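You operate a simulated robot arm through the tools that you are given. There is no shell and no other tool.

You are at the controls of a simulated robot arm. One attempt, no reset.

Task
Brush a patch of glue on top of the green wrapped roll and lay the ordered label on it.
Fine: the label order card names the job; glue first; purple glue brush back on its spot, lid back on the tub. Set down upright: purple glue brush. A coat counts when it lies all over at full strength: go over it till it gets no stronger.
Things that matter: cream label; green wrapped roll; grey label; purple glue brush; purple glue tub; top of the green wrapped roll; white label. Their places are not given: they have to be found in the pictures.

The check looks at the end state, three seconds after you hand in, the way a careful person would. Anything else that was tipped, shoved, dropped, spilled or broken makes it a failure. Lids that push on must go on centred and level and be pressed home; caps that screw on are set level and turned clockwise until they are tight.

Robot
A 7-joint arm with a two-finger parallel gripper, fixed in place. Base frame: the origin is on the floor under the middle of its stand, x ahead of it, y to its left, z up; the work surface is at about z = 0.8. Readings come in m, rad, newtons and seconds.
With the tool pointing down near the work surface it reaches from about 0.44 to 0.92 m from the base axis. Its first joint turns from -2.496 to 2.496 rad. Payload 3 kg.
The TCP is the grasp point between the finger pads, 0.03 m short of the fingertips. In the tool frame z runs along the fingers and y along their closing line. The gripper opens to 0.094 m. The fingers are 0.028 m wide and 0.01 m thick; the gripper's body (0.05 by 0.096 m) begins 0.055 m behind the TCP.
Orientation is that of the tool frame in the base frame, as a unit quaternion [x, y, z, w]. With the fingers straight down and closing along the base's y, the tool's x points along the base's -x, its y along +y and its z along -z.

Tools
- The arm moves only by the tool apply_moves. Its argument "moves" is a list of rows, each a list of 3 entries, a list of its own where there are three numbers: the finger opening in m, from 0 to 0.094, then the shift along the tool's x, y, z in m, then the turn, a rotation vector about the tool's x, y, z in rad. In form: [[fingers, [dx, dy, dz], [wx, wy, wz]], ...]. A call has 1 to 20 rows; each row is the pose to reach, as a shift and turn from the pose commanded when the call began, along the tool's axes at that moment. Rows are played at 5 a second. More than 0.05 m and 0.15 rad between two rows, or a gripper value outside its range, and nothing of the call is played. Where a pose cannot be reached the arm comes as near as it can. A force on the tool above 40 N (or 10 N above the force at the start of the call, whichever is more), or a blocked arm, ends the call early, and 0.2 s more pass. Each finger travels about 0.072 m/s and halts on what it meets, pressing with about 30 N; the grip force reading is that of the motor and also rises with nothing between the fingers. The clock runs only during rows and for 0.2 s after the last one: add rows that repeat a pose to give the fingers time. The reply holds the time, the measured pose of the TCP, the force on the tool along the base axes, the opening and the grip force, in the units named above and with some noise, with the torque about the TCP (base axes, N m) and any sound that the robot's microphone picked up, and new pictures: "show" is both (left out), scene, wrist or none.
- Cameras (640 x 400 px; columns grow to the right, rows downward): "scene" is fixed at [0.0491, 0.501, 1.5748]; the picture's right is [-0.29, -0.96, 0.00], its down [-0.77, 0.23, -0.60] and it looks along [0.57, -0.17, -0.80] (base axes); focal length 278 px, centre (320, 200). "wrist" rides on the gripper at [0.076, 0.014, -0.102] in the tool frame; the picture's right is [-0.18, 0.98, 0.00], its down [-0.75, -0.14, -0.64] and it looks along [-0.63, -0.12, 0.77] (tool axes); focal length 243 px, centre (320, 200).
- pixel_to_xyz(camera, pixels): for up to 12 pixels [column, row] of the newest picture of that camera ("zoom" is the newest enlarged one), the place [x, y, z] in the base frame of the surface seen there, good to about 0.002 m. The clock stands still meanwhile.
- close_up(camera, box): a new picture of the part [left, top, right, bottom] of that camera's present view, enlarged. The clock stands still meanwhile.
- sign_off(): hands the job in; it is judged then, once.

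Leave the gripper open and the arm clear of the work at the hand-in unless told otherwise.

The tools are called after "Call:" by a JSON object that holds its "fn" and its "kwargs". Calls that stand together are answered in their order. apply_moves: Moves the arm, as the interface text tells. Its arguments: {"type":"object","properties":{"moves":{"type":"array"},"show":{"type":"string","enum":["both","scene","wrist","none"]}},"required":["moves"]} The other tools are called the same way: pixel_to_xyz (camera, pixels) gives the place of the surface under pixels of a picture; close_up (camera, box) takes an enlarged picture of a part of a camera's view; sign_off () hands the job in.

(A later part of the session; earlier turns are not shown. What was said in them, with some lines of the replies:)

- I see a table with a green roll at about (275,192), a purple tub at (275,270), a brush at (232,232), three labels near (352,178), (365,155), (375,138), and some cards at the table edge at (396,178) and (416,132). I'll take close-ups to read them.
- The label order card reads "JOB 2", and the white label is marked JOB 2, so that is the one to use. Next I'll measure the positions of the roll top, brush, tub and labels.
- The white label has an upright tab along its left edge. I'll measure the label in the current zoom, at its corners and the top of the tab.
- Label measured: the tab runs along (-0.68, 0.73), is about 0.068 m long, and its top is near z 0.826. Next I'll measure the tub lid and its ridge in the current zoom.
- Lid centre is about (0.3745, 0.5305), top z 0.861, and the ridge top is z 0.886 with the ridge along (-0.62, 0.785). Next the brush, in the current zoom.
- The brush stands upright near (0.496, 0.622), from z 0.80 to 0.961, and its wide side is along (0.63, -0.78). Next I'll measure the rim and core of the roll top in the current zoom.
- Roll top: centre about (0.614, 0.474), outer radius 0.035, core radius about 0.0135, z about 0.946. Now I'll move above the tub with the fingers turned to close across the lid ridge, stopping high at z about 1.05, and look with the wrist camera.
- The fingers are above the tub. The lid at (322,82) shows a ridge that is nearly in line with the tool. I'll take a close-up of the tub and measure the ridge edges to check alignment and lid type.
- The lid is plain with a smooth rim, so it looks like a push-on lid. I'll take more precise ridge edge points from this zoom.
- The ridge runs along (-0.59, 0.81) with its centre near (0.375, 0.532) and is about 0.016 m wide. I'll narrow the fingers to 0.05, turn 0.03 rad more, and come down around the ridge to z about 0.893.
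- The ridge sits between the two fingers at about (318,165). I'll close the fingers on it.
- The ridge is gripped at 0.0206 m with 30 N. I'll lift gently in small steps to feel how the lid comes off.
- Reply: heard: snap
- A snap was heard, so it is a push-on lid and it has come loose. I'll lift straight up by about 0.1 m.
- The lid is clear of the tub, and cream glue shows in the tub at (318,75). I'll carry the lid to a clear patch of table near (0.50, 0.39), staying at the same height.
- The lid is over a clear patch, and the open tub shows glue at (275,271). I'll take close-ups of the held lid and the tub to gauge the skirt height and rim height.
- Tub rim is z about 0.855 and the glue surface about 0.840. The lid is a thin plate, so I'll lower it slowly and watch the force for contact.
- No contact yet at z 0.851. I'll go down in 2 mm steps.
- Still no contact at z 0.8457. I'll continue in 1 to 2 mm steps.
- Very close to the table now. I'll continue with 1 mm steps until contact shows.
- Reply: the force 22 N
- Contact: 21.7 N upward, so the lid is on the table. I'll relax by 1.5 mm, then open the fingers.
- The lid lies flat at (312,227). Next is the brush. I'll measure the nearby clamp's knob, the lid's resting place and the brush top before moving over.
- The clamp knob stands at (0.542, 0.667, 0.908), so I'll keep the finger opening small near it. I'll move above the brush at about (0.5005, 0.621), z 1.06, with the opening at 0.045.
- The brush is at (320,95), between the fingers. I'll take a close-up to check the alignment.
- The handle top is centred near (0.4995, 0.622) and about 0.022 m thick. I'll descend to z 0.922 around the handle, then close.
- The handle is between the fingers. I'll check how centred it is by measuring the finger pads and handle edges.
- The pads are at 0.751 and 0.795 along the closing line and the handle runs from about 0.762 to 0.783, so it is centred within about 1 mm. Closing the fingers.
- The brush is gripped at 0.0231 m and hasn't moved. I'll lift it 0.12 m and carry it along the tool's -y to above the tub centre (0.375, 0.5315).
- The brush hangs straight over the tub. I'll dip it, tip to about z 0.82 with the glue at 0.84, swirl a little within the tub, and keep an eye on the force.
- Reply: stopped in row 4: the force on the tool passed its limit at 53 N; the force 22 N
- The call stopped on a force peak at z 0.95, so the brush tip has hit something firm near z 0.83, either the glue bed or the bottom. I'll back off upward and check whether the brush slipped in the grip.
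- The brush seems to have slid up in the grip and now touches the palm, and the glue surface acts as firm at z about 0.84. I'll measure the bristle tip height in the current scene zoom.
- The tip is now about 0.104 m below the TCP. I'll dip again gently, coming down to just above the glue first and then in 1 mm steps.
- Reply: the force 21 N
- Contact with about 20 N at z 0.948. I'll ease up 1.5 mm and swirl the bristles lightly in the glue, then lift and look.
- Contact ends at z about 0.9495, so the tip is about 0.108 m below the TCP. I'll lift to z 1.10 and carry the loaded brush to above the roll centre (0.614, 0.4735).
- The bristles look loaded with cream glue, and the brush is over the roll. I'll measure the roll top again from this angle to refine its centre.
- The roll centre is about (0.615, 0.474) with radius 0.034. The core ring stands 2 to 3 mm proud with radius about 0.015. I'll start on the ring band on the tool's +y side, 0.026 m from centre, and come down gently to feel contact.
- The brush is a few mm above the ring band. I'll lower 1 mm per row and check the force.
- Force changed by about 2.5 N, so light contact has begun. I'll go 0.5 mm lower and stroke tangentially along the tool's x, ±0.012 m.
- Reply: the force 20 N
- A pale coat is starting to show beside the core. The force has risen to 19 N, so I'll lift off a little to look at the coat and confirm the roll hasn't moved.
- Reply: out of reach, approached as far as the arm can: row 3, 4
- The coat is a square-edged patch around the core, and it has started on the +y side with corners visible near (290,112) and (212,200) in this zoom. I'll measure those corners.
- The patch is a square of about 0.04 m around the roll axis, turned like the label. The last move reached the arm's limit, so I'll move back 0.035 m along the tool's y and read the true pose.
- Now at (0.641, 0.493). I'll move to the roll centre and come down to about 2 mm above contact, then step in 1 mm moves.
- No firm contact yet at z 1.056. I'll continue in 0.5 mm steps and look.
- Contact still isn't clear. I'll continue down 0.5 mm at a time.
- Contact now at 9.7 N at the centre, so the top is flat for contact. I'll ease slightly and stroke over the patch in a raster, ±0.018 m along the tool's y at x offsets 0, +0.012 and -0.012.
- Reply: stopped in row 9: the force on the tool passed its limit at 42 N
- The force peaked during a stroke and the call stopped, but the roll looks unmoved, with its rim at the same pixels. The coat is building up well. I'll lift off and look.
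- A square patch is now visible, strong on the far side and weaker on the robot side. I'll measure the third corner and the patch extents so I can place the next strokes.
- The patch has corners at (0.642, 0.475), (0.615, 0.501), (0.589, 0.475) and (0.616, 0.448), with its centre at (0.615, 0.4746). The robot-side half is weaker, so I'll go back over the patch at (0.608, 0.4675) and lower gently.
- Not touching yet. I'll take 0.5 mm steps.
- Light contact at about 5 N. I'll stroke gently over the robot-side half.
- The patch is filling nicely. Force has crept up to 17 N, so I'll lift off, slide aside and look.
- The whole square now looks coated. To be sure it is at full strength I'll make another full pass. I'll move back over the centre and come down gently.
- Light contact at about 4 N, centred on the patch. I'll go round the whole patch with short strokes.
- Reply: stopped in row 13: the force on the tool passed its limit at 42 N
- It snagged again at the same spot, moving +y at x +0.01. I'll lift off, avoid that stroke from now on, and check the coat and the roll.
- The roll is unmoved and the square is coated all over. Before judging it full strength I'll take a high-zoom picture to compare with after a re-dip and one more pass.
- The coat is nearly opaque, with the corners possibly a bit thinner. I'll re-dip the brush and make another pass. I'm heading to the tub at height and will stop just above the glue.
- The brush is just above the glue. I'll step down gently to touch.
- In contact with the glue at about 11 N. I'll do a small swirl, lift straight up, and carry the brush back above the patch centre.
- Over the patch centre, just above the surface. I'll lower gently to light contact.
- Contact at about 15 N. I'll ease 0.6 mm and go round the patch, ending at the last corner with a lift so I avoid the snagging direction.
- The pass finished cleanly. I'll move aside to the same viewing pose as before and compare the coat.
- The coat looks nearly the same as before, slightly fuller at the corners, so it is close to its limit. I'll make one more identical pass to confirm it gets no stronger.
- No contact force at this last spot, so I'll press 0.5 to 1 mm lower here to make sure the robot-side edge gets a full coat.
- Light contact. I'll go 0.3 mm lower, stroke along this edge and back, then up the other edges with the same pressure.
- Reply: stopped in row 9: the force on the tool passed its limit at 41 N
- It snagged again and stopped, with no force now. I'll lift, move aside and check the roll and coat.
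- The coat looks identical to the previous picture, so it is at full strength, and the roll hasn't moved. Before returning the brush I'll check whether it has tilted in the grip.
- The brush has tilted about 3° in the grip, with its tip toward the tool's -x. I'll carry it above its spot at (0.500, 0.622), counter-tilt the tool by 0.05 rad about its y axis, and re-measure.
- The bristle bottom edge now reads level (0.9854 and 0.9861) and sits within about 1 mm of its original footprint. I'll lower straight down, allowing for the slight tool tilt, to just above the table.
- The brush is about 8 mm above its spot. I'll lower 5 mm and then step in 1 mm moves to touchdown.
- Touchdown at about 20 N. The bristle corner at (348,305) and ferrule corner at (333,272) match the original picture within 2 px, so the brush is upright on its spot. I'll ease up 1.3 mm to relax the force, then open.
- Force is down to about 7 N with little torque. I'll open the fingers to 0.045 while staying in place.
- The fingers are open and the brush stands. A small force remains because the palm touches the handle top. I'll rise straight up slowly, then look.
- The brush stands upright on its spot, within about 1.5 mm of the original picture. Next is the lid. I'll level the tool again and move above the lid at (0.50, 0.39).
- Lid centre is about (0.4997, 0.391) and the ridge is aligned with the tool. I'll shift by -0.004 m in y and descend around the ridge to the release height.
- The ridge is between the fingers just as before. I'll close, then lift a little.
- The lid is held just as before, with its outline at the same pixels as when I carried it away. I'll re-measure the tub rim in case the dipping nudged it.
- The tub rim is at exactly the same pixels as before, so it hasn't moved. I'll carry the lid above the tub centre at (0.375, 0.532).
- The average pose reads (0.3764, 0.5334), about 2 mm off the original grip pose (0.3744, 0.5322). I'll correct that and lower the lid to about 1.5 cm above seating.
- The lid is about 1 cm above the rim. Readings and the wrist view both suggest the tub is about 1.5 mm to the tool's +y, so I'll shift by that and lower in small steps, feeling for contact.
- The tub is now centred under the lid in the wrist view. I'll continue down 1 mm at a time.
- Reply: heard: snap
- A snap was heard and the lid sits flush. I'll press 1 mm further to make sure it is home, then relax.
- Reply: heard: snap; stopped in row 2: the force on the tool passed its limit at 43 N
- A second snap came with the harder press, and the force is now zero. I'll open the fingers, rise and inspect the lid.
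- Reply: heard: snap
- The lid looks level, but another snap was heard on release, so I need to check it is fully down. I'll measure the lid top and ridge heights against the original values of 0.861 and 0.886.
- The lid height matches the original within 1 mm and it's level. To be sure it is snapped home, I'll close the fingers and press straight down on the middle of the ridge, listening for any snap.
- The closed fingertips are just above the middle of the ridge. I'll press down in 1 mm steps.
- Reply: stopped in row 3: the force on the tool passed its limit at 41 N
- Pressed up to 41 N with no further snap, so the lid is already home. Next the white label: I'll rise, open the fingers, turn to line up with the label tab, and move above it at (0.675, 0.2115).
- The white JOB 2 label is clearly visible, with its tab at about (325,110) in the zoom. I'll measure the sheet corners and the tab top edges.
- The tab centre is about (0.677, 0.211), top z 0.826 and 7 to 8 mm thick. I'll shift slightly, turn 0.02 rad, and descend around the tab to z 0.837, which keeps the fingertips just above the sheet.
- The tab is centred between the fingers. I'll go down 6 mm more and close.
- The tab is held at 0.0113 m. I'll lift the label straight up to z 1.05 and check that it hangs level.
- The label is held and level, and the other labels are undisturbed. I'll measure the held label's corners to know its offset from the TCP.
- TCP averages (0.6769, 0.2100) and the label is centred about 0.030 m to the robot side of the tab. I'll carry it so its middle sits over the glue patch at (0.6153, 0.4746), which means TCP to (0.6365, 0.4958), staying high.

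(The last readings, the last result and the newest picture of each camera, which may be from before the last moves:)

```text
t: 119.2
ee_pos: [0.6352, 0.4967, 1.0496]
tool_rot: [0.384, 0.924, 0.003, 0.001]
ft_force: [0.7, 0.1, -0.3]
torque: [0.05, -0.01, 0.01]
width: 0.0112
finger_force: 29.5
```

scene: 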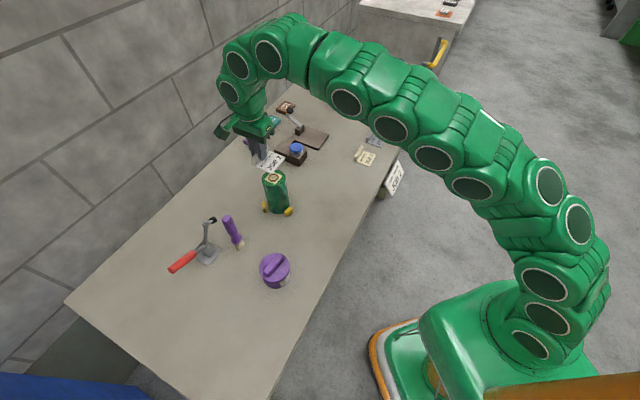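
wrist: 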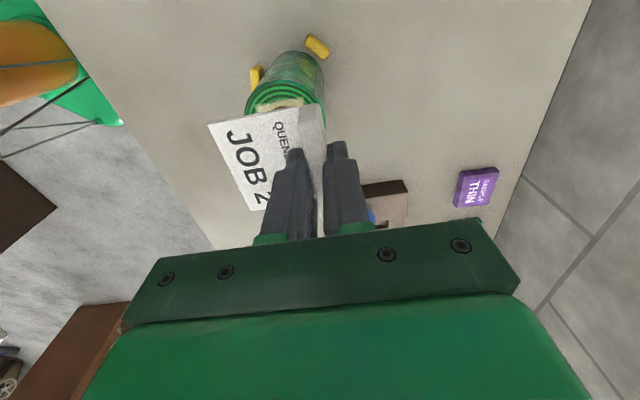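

TCP averages (0.6355, 0.4969), about 1.5 mm off along the tab. I'll correct that and lower to about 8 mm above the roll top, then check the alignment.

Call:
{"fn": "apply_moves", "kwargs": {"moves": [[0.0, [-0.0015, 0, 0.02], [0, 0, 0]], [0.0, [-0.0015, 0, 0.04], [0, 0, 0]], [0.0, [-0.0015, 0, 0.052], [0, 0, 0]], [0.0, [-0.0015, 0, 0.056], [0, 0, 0]], [0.0, [-0.0015, 0, 0.056], [0, 0, 0]]], "show": "both"}}

Call:
{"fn": "close_up", "kwargs": {"camera": "wrist", "box": [180, 60, 420, 240]}}

Call:
{"fn": "close_up", "kwargs": {"camera": "scene", "box": [240, 140, 310, 210]}}

```text
t: 120.5
ee_pos: [0.6374, 0.4963, 0.9959]
tool_rot: [0.383, 0.924, 0.002, 0.0]
ft_force: [-0.2, -0.4, -0.7]
torque: [0.03, -0.03, -0.01]
width: 0.0112
finger_force: 29.9
```

scene: 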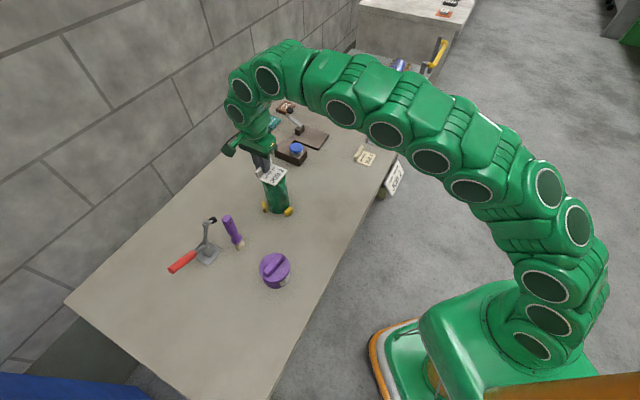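
wrist: 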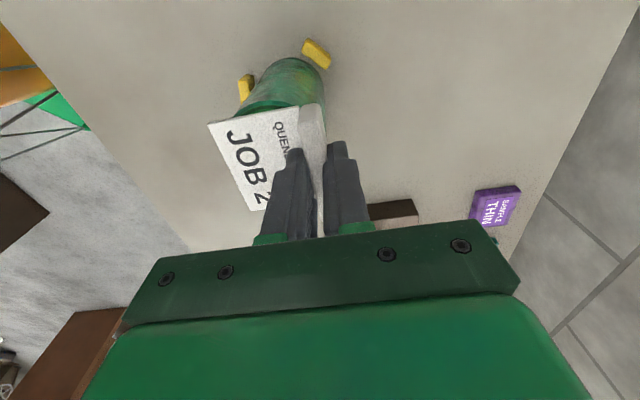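

```text
2.22 times, centred on (300, 150) of wrist
```

zoom: 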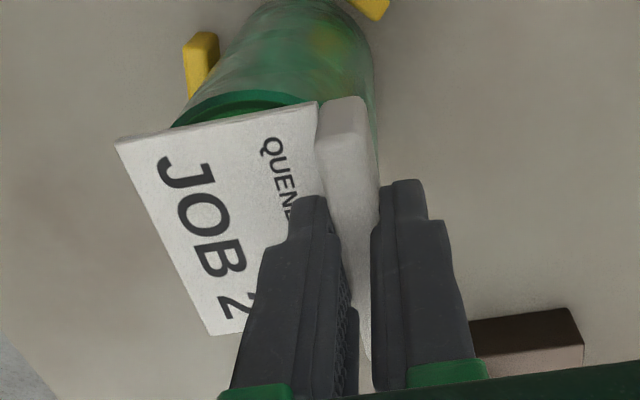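

```text
5.71 times, centred on (275, 175) of scene
```

zoom: 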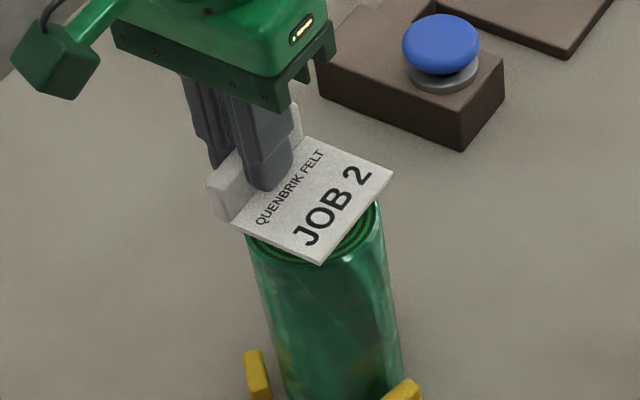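

The label is over the roll top. I'll measure its corners against the patch centre (0.6153, 0.4746) before the final lowering.

Call:
{"fn": "pixel_to_xyz", "kwargs": {"camera": "zoom", "pixels": [[388, 174], [320, 258], [240, 223], [310, 140], [320, 200], [355, 215], [280, 240], [350, 155]]}}

```text
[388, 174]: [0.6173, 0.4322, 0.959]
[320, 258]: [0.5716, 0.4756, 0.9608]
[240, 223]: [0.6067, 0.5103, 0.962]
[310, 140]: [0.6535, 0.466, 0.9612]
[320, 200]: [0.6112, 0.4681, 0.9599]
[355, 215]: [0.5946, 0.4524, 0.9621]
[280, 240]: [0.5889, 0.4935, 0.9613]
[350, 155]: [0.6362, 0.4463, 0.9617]
```

The sheet centre is (0.6123, 0.4711), and with the tab included the label is centred on the patch within about 1 mm. It's also level. I'll lower in small steps until contact.

Call:
{"fn": "apply_moves", "kwargs": {"moves": [[0.0, [0, 0, 0.004], [0, 0, 0]], [0.0, [0, 0, 0.007], [0, 0, 0]], [0.0, [0, 0, 0.008], [0, 0, 0]], [0.0, [0, 0, 0.009], [0, 0, 0]]], "show": "none"}}

```text
t: 121.5
ee_pos: [0.6376, 0.4963, 0.9878]
tool_rot: [0.383, 0.924, 0.003, 0.001]
ft_force: [1.5, 0.3, 0.5]
torque: [-0.08, 0.07, 0.03]
width: 0.0112
finger_force: 29.9
```

Call:
{"fn": "apply_moves", "kwargs": {"moves": [[0.0, [0, 0, 0.0005], [0, 0, 0]], [0.0, [0, 0, 0.001], [0, 0, 0]]], "show": "none"}}

Call:
{"fn": "close_up", "kwargs": {"camera": "scene", "box": [240, 140, 310, 210]}}

```text
t: 122.0
ee_pos: [0.6377, 0.4963, 0.9872]
tool_rot: [0.383, 0.924, 0.004, 0.002]
ft_force: [-1.6, 0.4, 22.1]
torque: [-0.18, 0.16, -0.01]
width: 0.0111
finger_force: 29.7
```

```text
5.71 times, centred on (275, 175) of scene
```

zoom: 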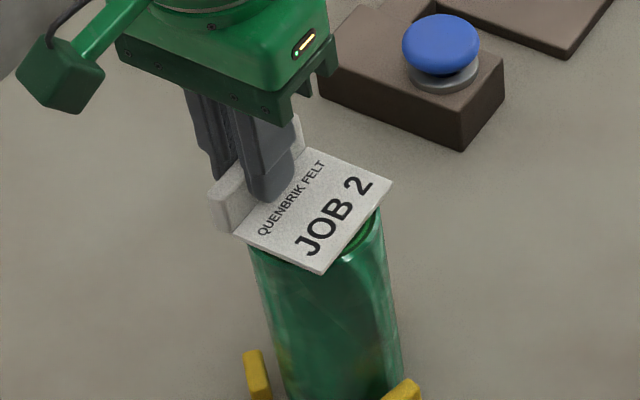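

The label is down on the glue with 22 N and lies flat over the patch. I'll hold it a moment so it bonds, ease up, then open the fingers gently.

Call:
{"fn": "apply_moves", "kwargs": {"moves": [[0.0, [0, 0, 0], [0, 0, 0]], [0.0, [0, 0, 0], [0, 0, 0]], [0.0, [0, 0, 0], [0, 0, 0]], [0.0, [0, 0, -0.0005], [0, 0, 0]], [0.0, [0, 0, -0.001], [0, 0, 0]]], "show": "none"}}

```text
t: 123.2
ee_pos: [0.6365, 0.497, 0.9856]
tool_rot: [0.382, 0.924, 0.001, 0.0]
ft_force: [1.0, 3.6, 14.1]
torque: [0.03, 0.06, 0.02]
width: 0.0107
finger_force: 30.0
```

Call:
{"fn": "apply_moves", "kwargs": {"moves": [[0.0, [0, 0, -0.0006], [0, 0, 0]], [0.0, [0, 0, -0.001], [0, 0, 0]]], "show": "none"}}

```text
t: 123.8
ee_pos: [0.6361, 0.4961, 0.9853]
tool_rot: [0.382, 0.924, 0.002, 0.0]
ft_force: [-0.4, 0.5, -1.1]
torque: [0.01, -0.01, 0.01]
width: 0.0113
finger_force: 29.3
```

The force is back to about zero. I'll check the picture, then open the fingers while staying in place.

Call:
{"fn": "apply_moves", "kwargs": {"moves": [[0.013, [0, 0, 0.0003], [0, 0, 0]], [0.018, [0, 0, 0.0003], [0, 0, 0]], [0.025, [0, 0, 0.0003], [0, 0, 0]], [0.035, [0, 0, 0.0003], [0, 0, 0]], [0.035, [0, 0, 0.0003], [0, 0, 0]]], "show": "both"}}

Call:
{"fn": "close_up", "kwargs": {"camera": "scene", "box": [240, 140, 310, 210]}}

Call:
{"fn": "close_up", "kwargs": {"camera": "wrist", "box": [180, 60, 420, 240]}}

```text
t: 125.0
ee_pos: [0.6366, 0.4956, 0.9877]
tool_rot: [0.383, 0.924, 0.003, 0.0]
ft_force: [0.3, 0.0, -0.8]
torque: [-0.01, 0.0, 0.02]
width: 0.0351
finger_force: 0.0
```

scene: 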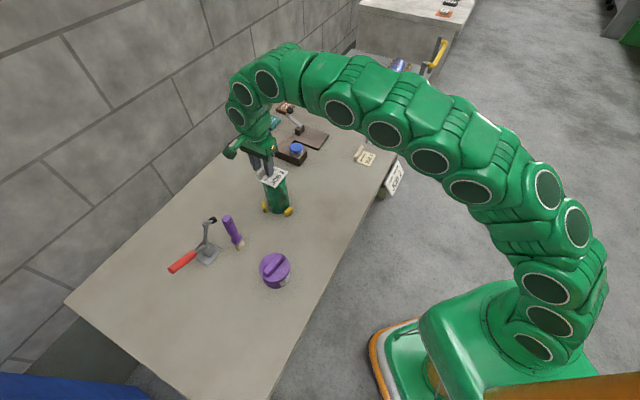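
wrist: 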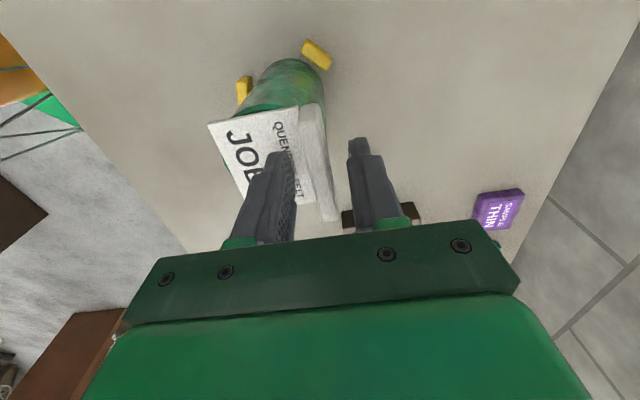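

```text
5.71 times, centred on (275, 175) of scene
```

zoom: 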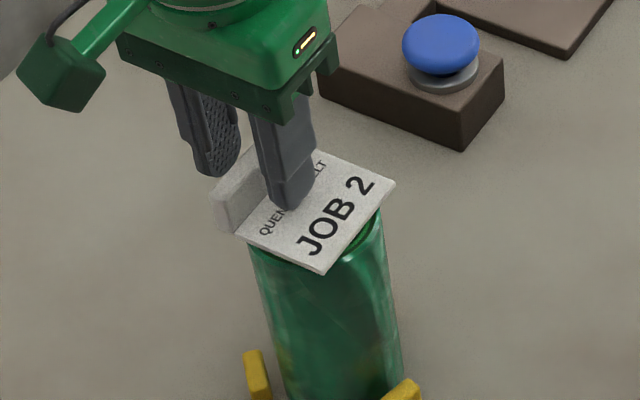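

```text
2.22 times, centred on (300, 150) of wrist
```

zoom: 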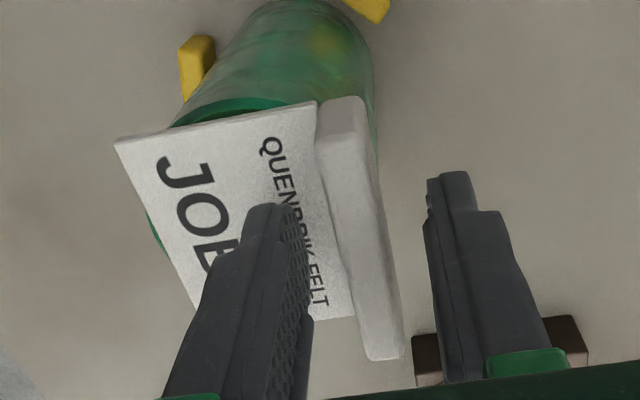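

The label lies flat and still with the fingers open. I'll rise straight up slowly, clear of the tab.

Call:
{"fn": "apply_moves", "kwargs": {"moves": [[0.035, [0, 0, -0.003], [0, 0, 0]], [0.035, [0, 0, -0.01], [0, 0, 0]], [0.035, [0, 0, -0.025], [0, 0, 0]], [0.035, [0, 0, -0.05], [0, 0, 0]], [0.035, [0, 0, -0.08], [0, 0, 0]], [0.05, [0, 0, -0.11], [0, 0, 0]], [0.05, [0, 0, -0.11], [0, 0, 0]]], "show": "both"}}

Call:
{"fn": "close_up", "kwargs": {"camera": "scene", "box": [240, 150, 310, 220]}}

Call:
{"fn": "close_up", "kwargs": {"camera": "wrist", "box": [220, 40, 420, 200]}}

```text
t: 126.7
ee_pos: [0.6359, 0.4956, 1.0999]
tool_rot: [0.383, 0.924, 0.002, 0.001]
ft_force: [0.5, -0.6, -0.4]
torque: [-0.02, -0.01, 0.02]
width: 0.0502
finger_force: 0.1
```

scene: 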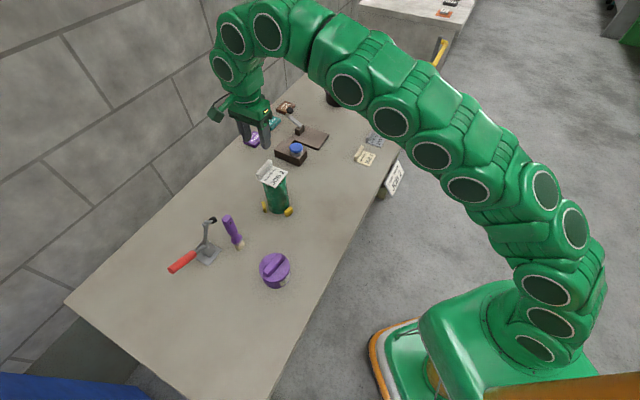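
wrist: 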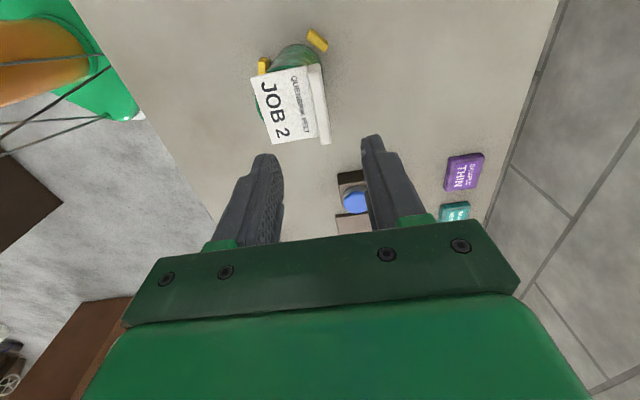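

```text
5.71 times, centred on (275, 185) of scene
```

zoom: 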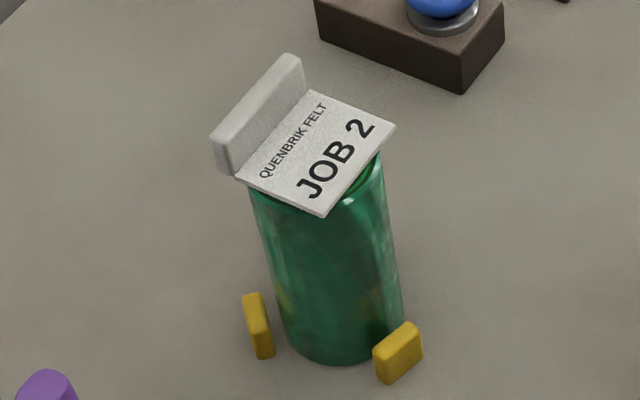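

```text
2.50 times, centred on (320, 120) of wrist
```

zoom: 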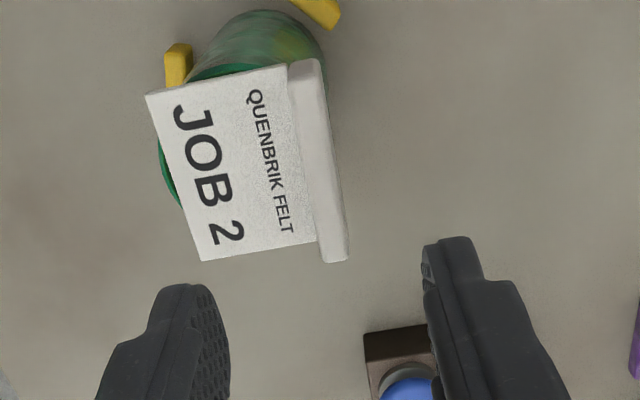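

The label lies on the roll top and the roll hasn't moved. I'll check that the label is level and centred, then look at the tub and brush again.

Call:
{"fn": "pixel_to_xyz", "kwargs": {"camera": "zoom", "pixels": [[150, 100], [280, 72], [310, 238], [206, 255], [225, 165], [312, 70], [342, 250], [326, 150]]}}

Call:
{"fn": "close_up", "kwargs": {"camera": "scene", "box": [195, 200, 305, 300]}}

```text
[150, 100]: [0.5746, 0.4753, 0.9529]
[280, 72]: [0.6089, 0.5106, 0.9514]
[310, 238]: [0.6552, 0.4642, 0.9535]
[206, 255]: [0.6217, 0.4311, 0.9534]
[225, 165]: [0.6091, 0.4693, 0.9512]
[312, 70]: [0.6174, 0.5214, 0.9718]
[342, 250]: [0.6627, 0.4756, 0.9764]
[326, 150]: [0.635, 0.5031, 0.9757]
```

```text
4.00 times, centred on (250, 250) of scene
```

zoom: 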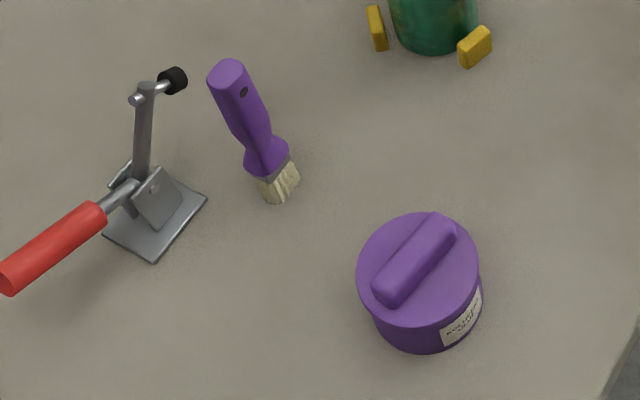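

The label is level (0.951 to 0.9535) and its sheet centre is (0.615, 0.470), right over the patch. The brush and tub look fine. I'll move the arm clear and open the gripper.

Call:
{"fn": "apply_moves", "kwargs": {"moves": [[0.06, [0, 0, -0.03], [0, 0, 0]], [0.08, [-0.0007, -0.027, -0.055], [0, 0, 0]], [0.094, [-0.0016, -0.065, -0.075], [0, 0, 0]], [0.094, [-0.0026, -0.105, -0.09], [0, 0, 0]], [0.094, [-0.0037, -0.145, -0.105], [0, 0, 0]], [0.094, [-0.0048, -0.185, -0.12], [0, 0, 0]], [0.094, [-0.0059, -0.225, -0.135], [0, 0, 0]], [0.094, [-0.0071, -0.27, -0.15], [0, 0, 0]], [0.094, [-0.0071, -0.27, -0.15], [0, 0, 0]]], "show": "both"}}

Call:
{"fn": "close_up", "kwargs": {"camera": "scene", "box": [180, 150, 320, 300]}}

Call:
{"fn": "close_up", "kwargs": {"camera": "scene", "box": [258, 250, 293, 285]}}

Call:
{"fn": "close_up", "kwargs": {"camera": "scene", "box": [250, 160, 300, 210]}}

```text
t: 128.7
ee_pos: [0.4512, 0.299, 1.2478]
tool_rot: [0.383, 0.924, 0.003, 0.0]
ft_force: [-0.3, -0.7, 0.3]
torque: [-0.01, -0.05, -0.02]
width: 0.0939
finger_force: 0.1
```

scene: 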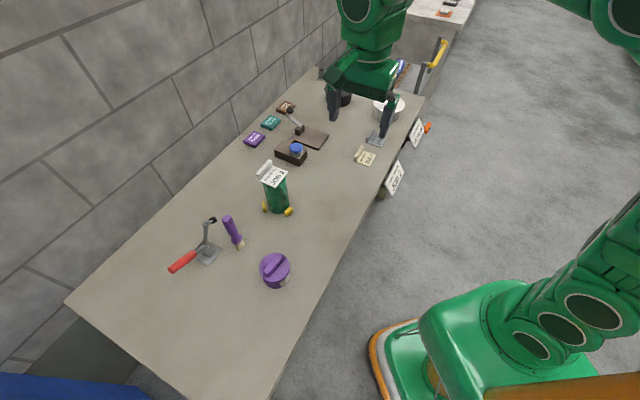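
wrist: 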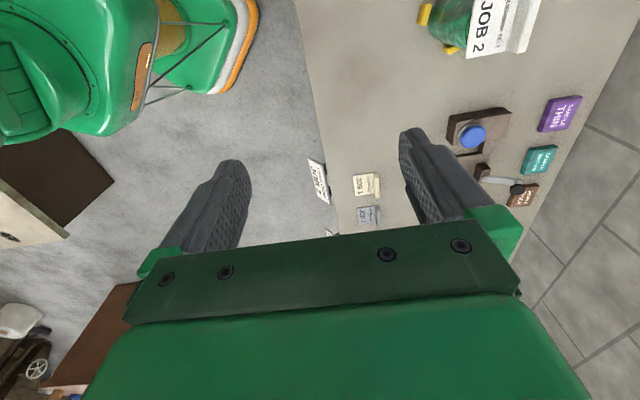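

```text
2.67 times, centred on (250, 225) of scene
```

zoom: 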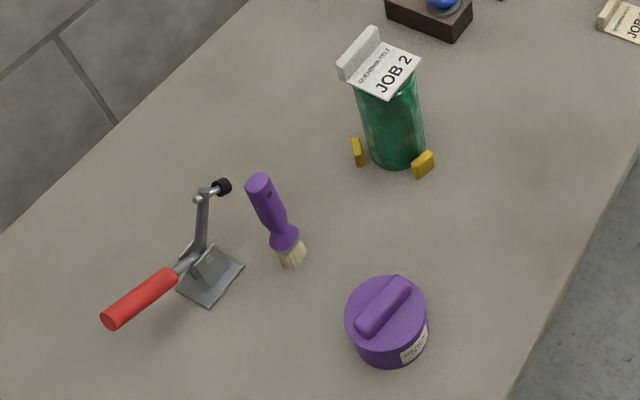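

```text
11.43 times, centred on (276, 268) of scene
```

zoom: 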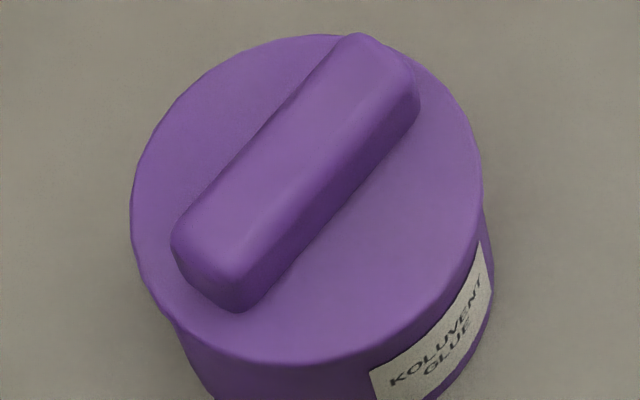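

```text
8.00 times, centred on (275, 185) of scene
```

zoom: 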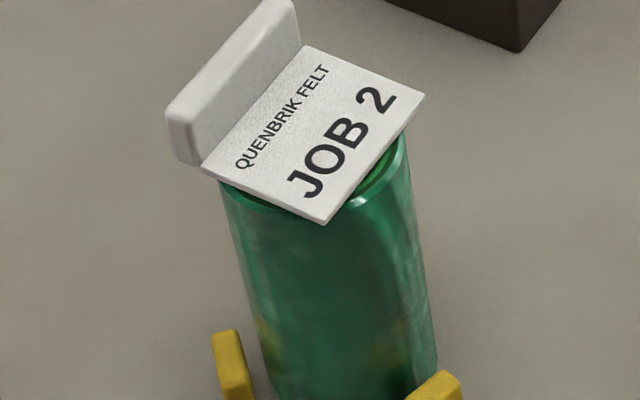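

Final view: the JOB 2 label lies flat on the glued roll top, the brush stands upright on its spot, the lid is level and pressed home, and nothing else is disturbed. The gripper is open and the arm is clear, so I'm handing in the job.

Call:
{"fn": "sign_off", "kwargs": {}}

```text
The job is handed in.
```

The job is handed in: the white JOB 2 label, the one named on the order card, is lying flat on the glued top of the green roll.

- **Glue:** I brushed the square patch on the roll top over several passes and re-dipped once. The last pass made no visible difference, so I took it as full strength. I judged that from pictures only.
- **Label:** It sits level and centred over the patch to within about 4 mm. The roll did not move.
- **Brush:** It stands upright on its original spot, about 1.5 mm off. It slid and tilted in the grip during dipping and brushing, so I straightened it before setting it down.
- **Lid:** It is back on the tub, level and at its original height. I heard extra snaps while pressing and releasing it, so I pressed it again with about 41 N. It made no further sound, so I believe it is home. The lid may sit about 1 mm off centre, because the tub shifted slightly while I pressed the lid on.

The two other labels and the rest of the table look undisturbed. The gripper is open and the arm is clear.
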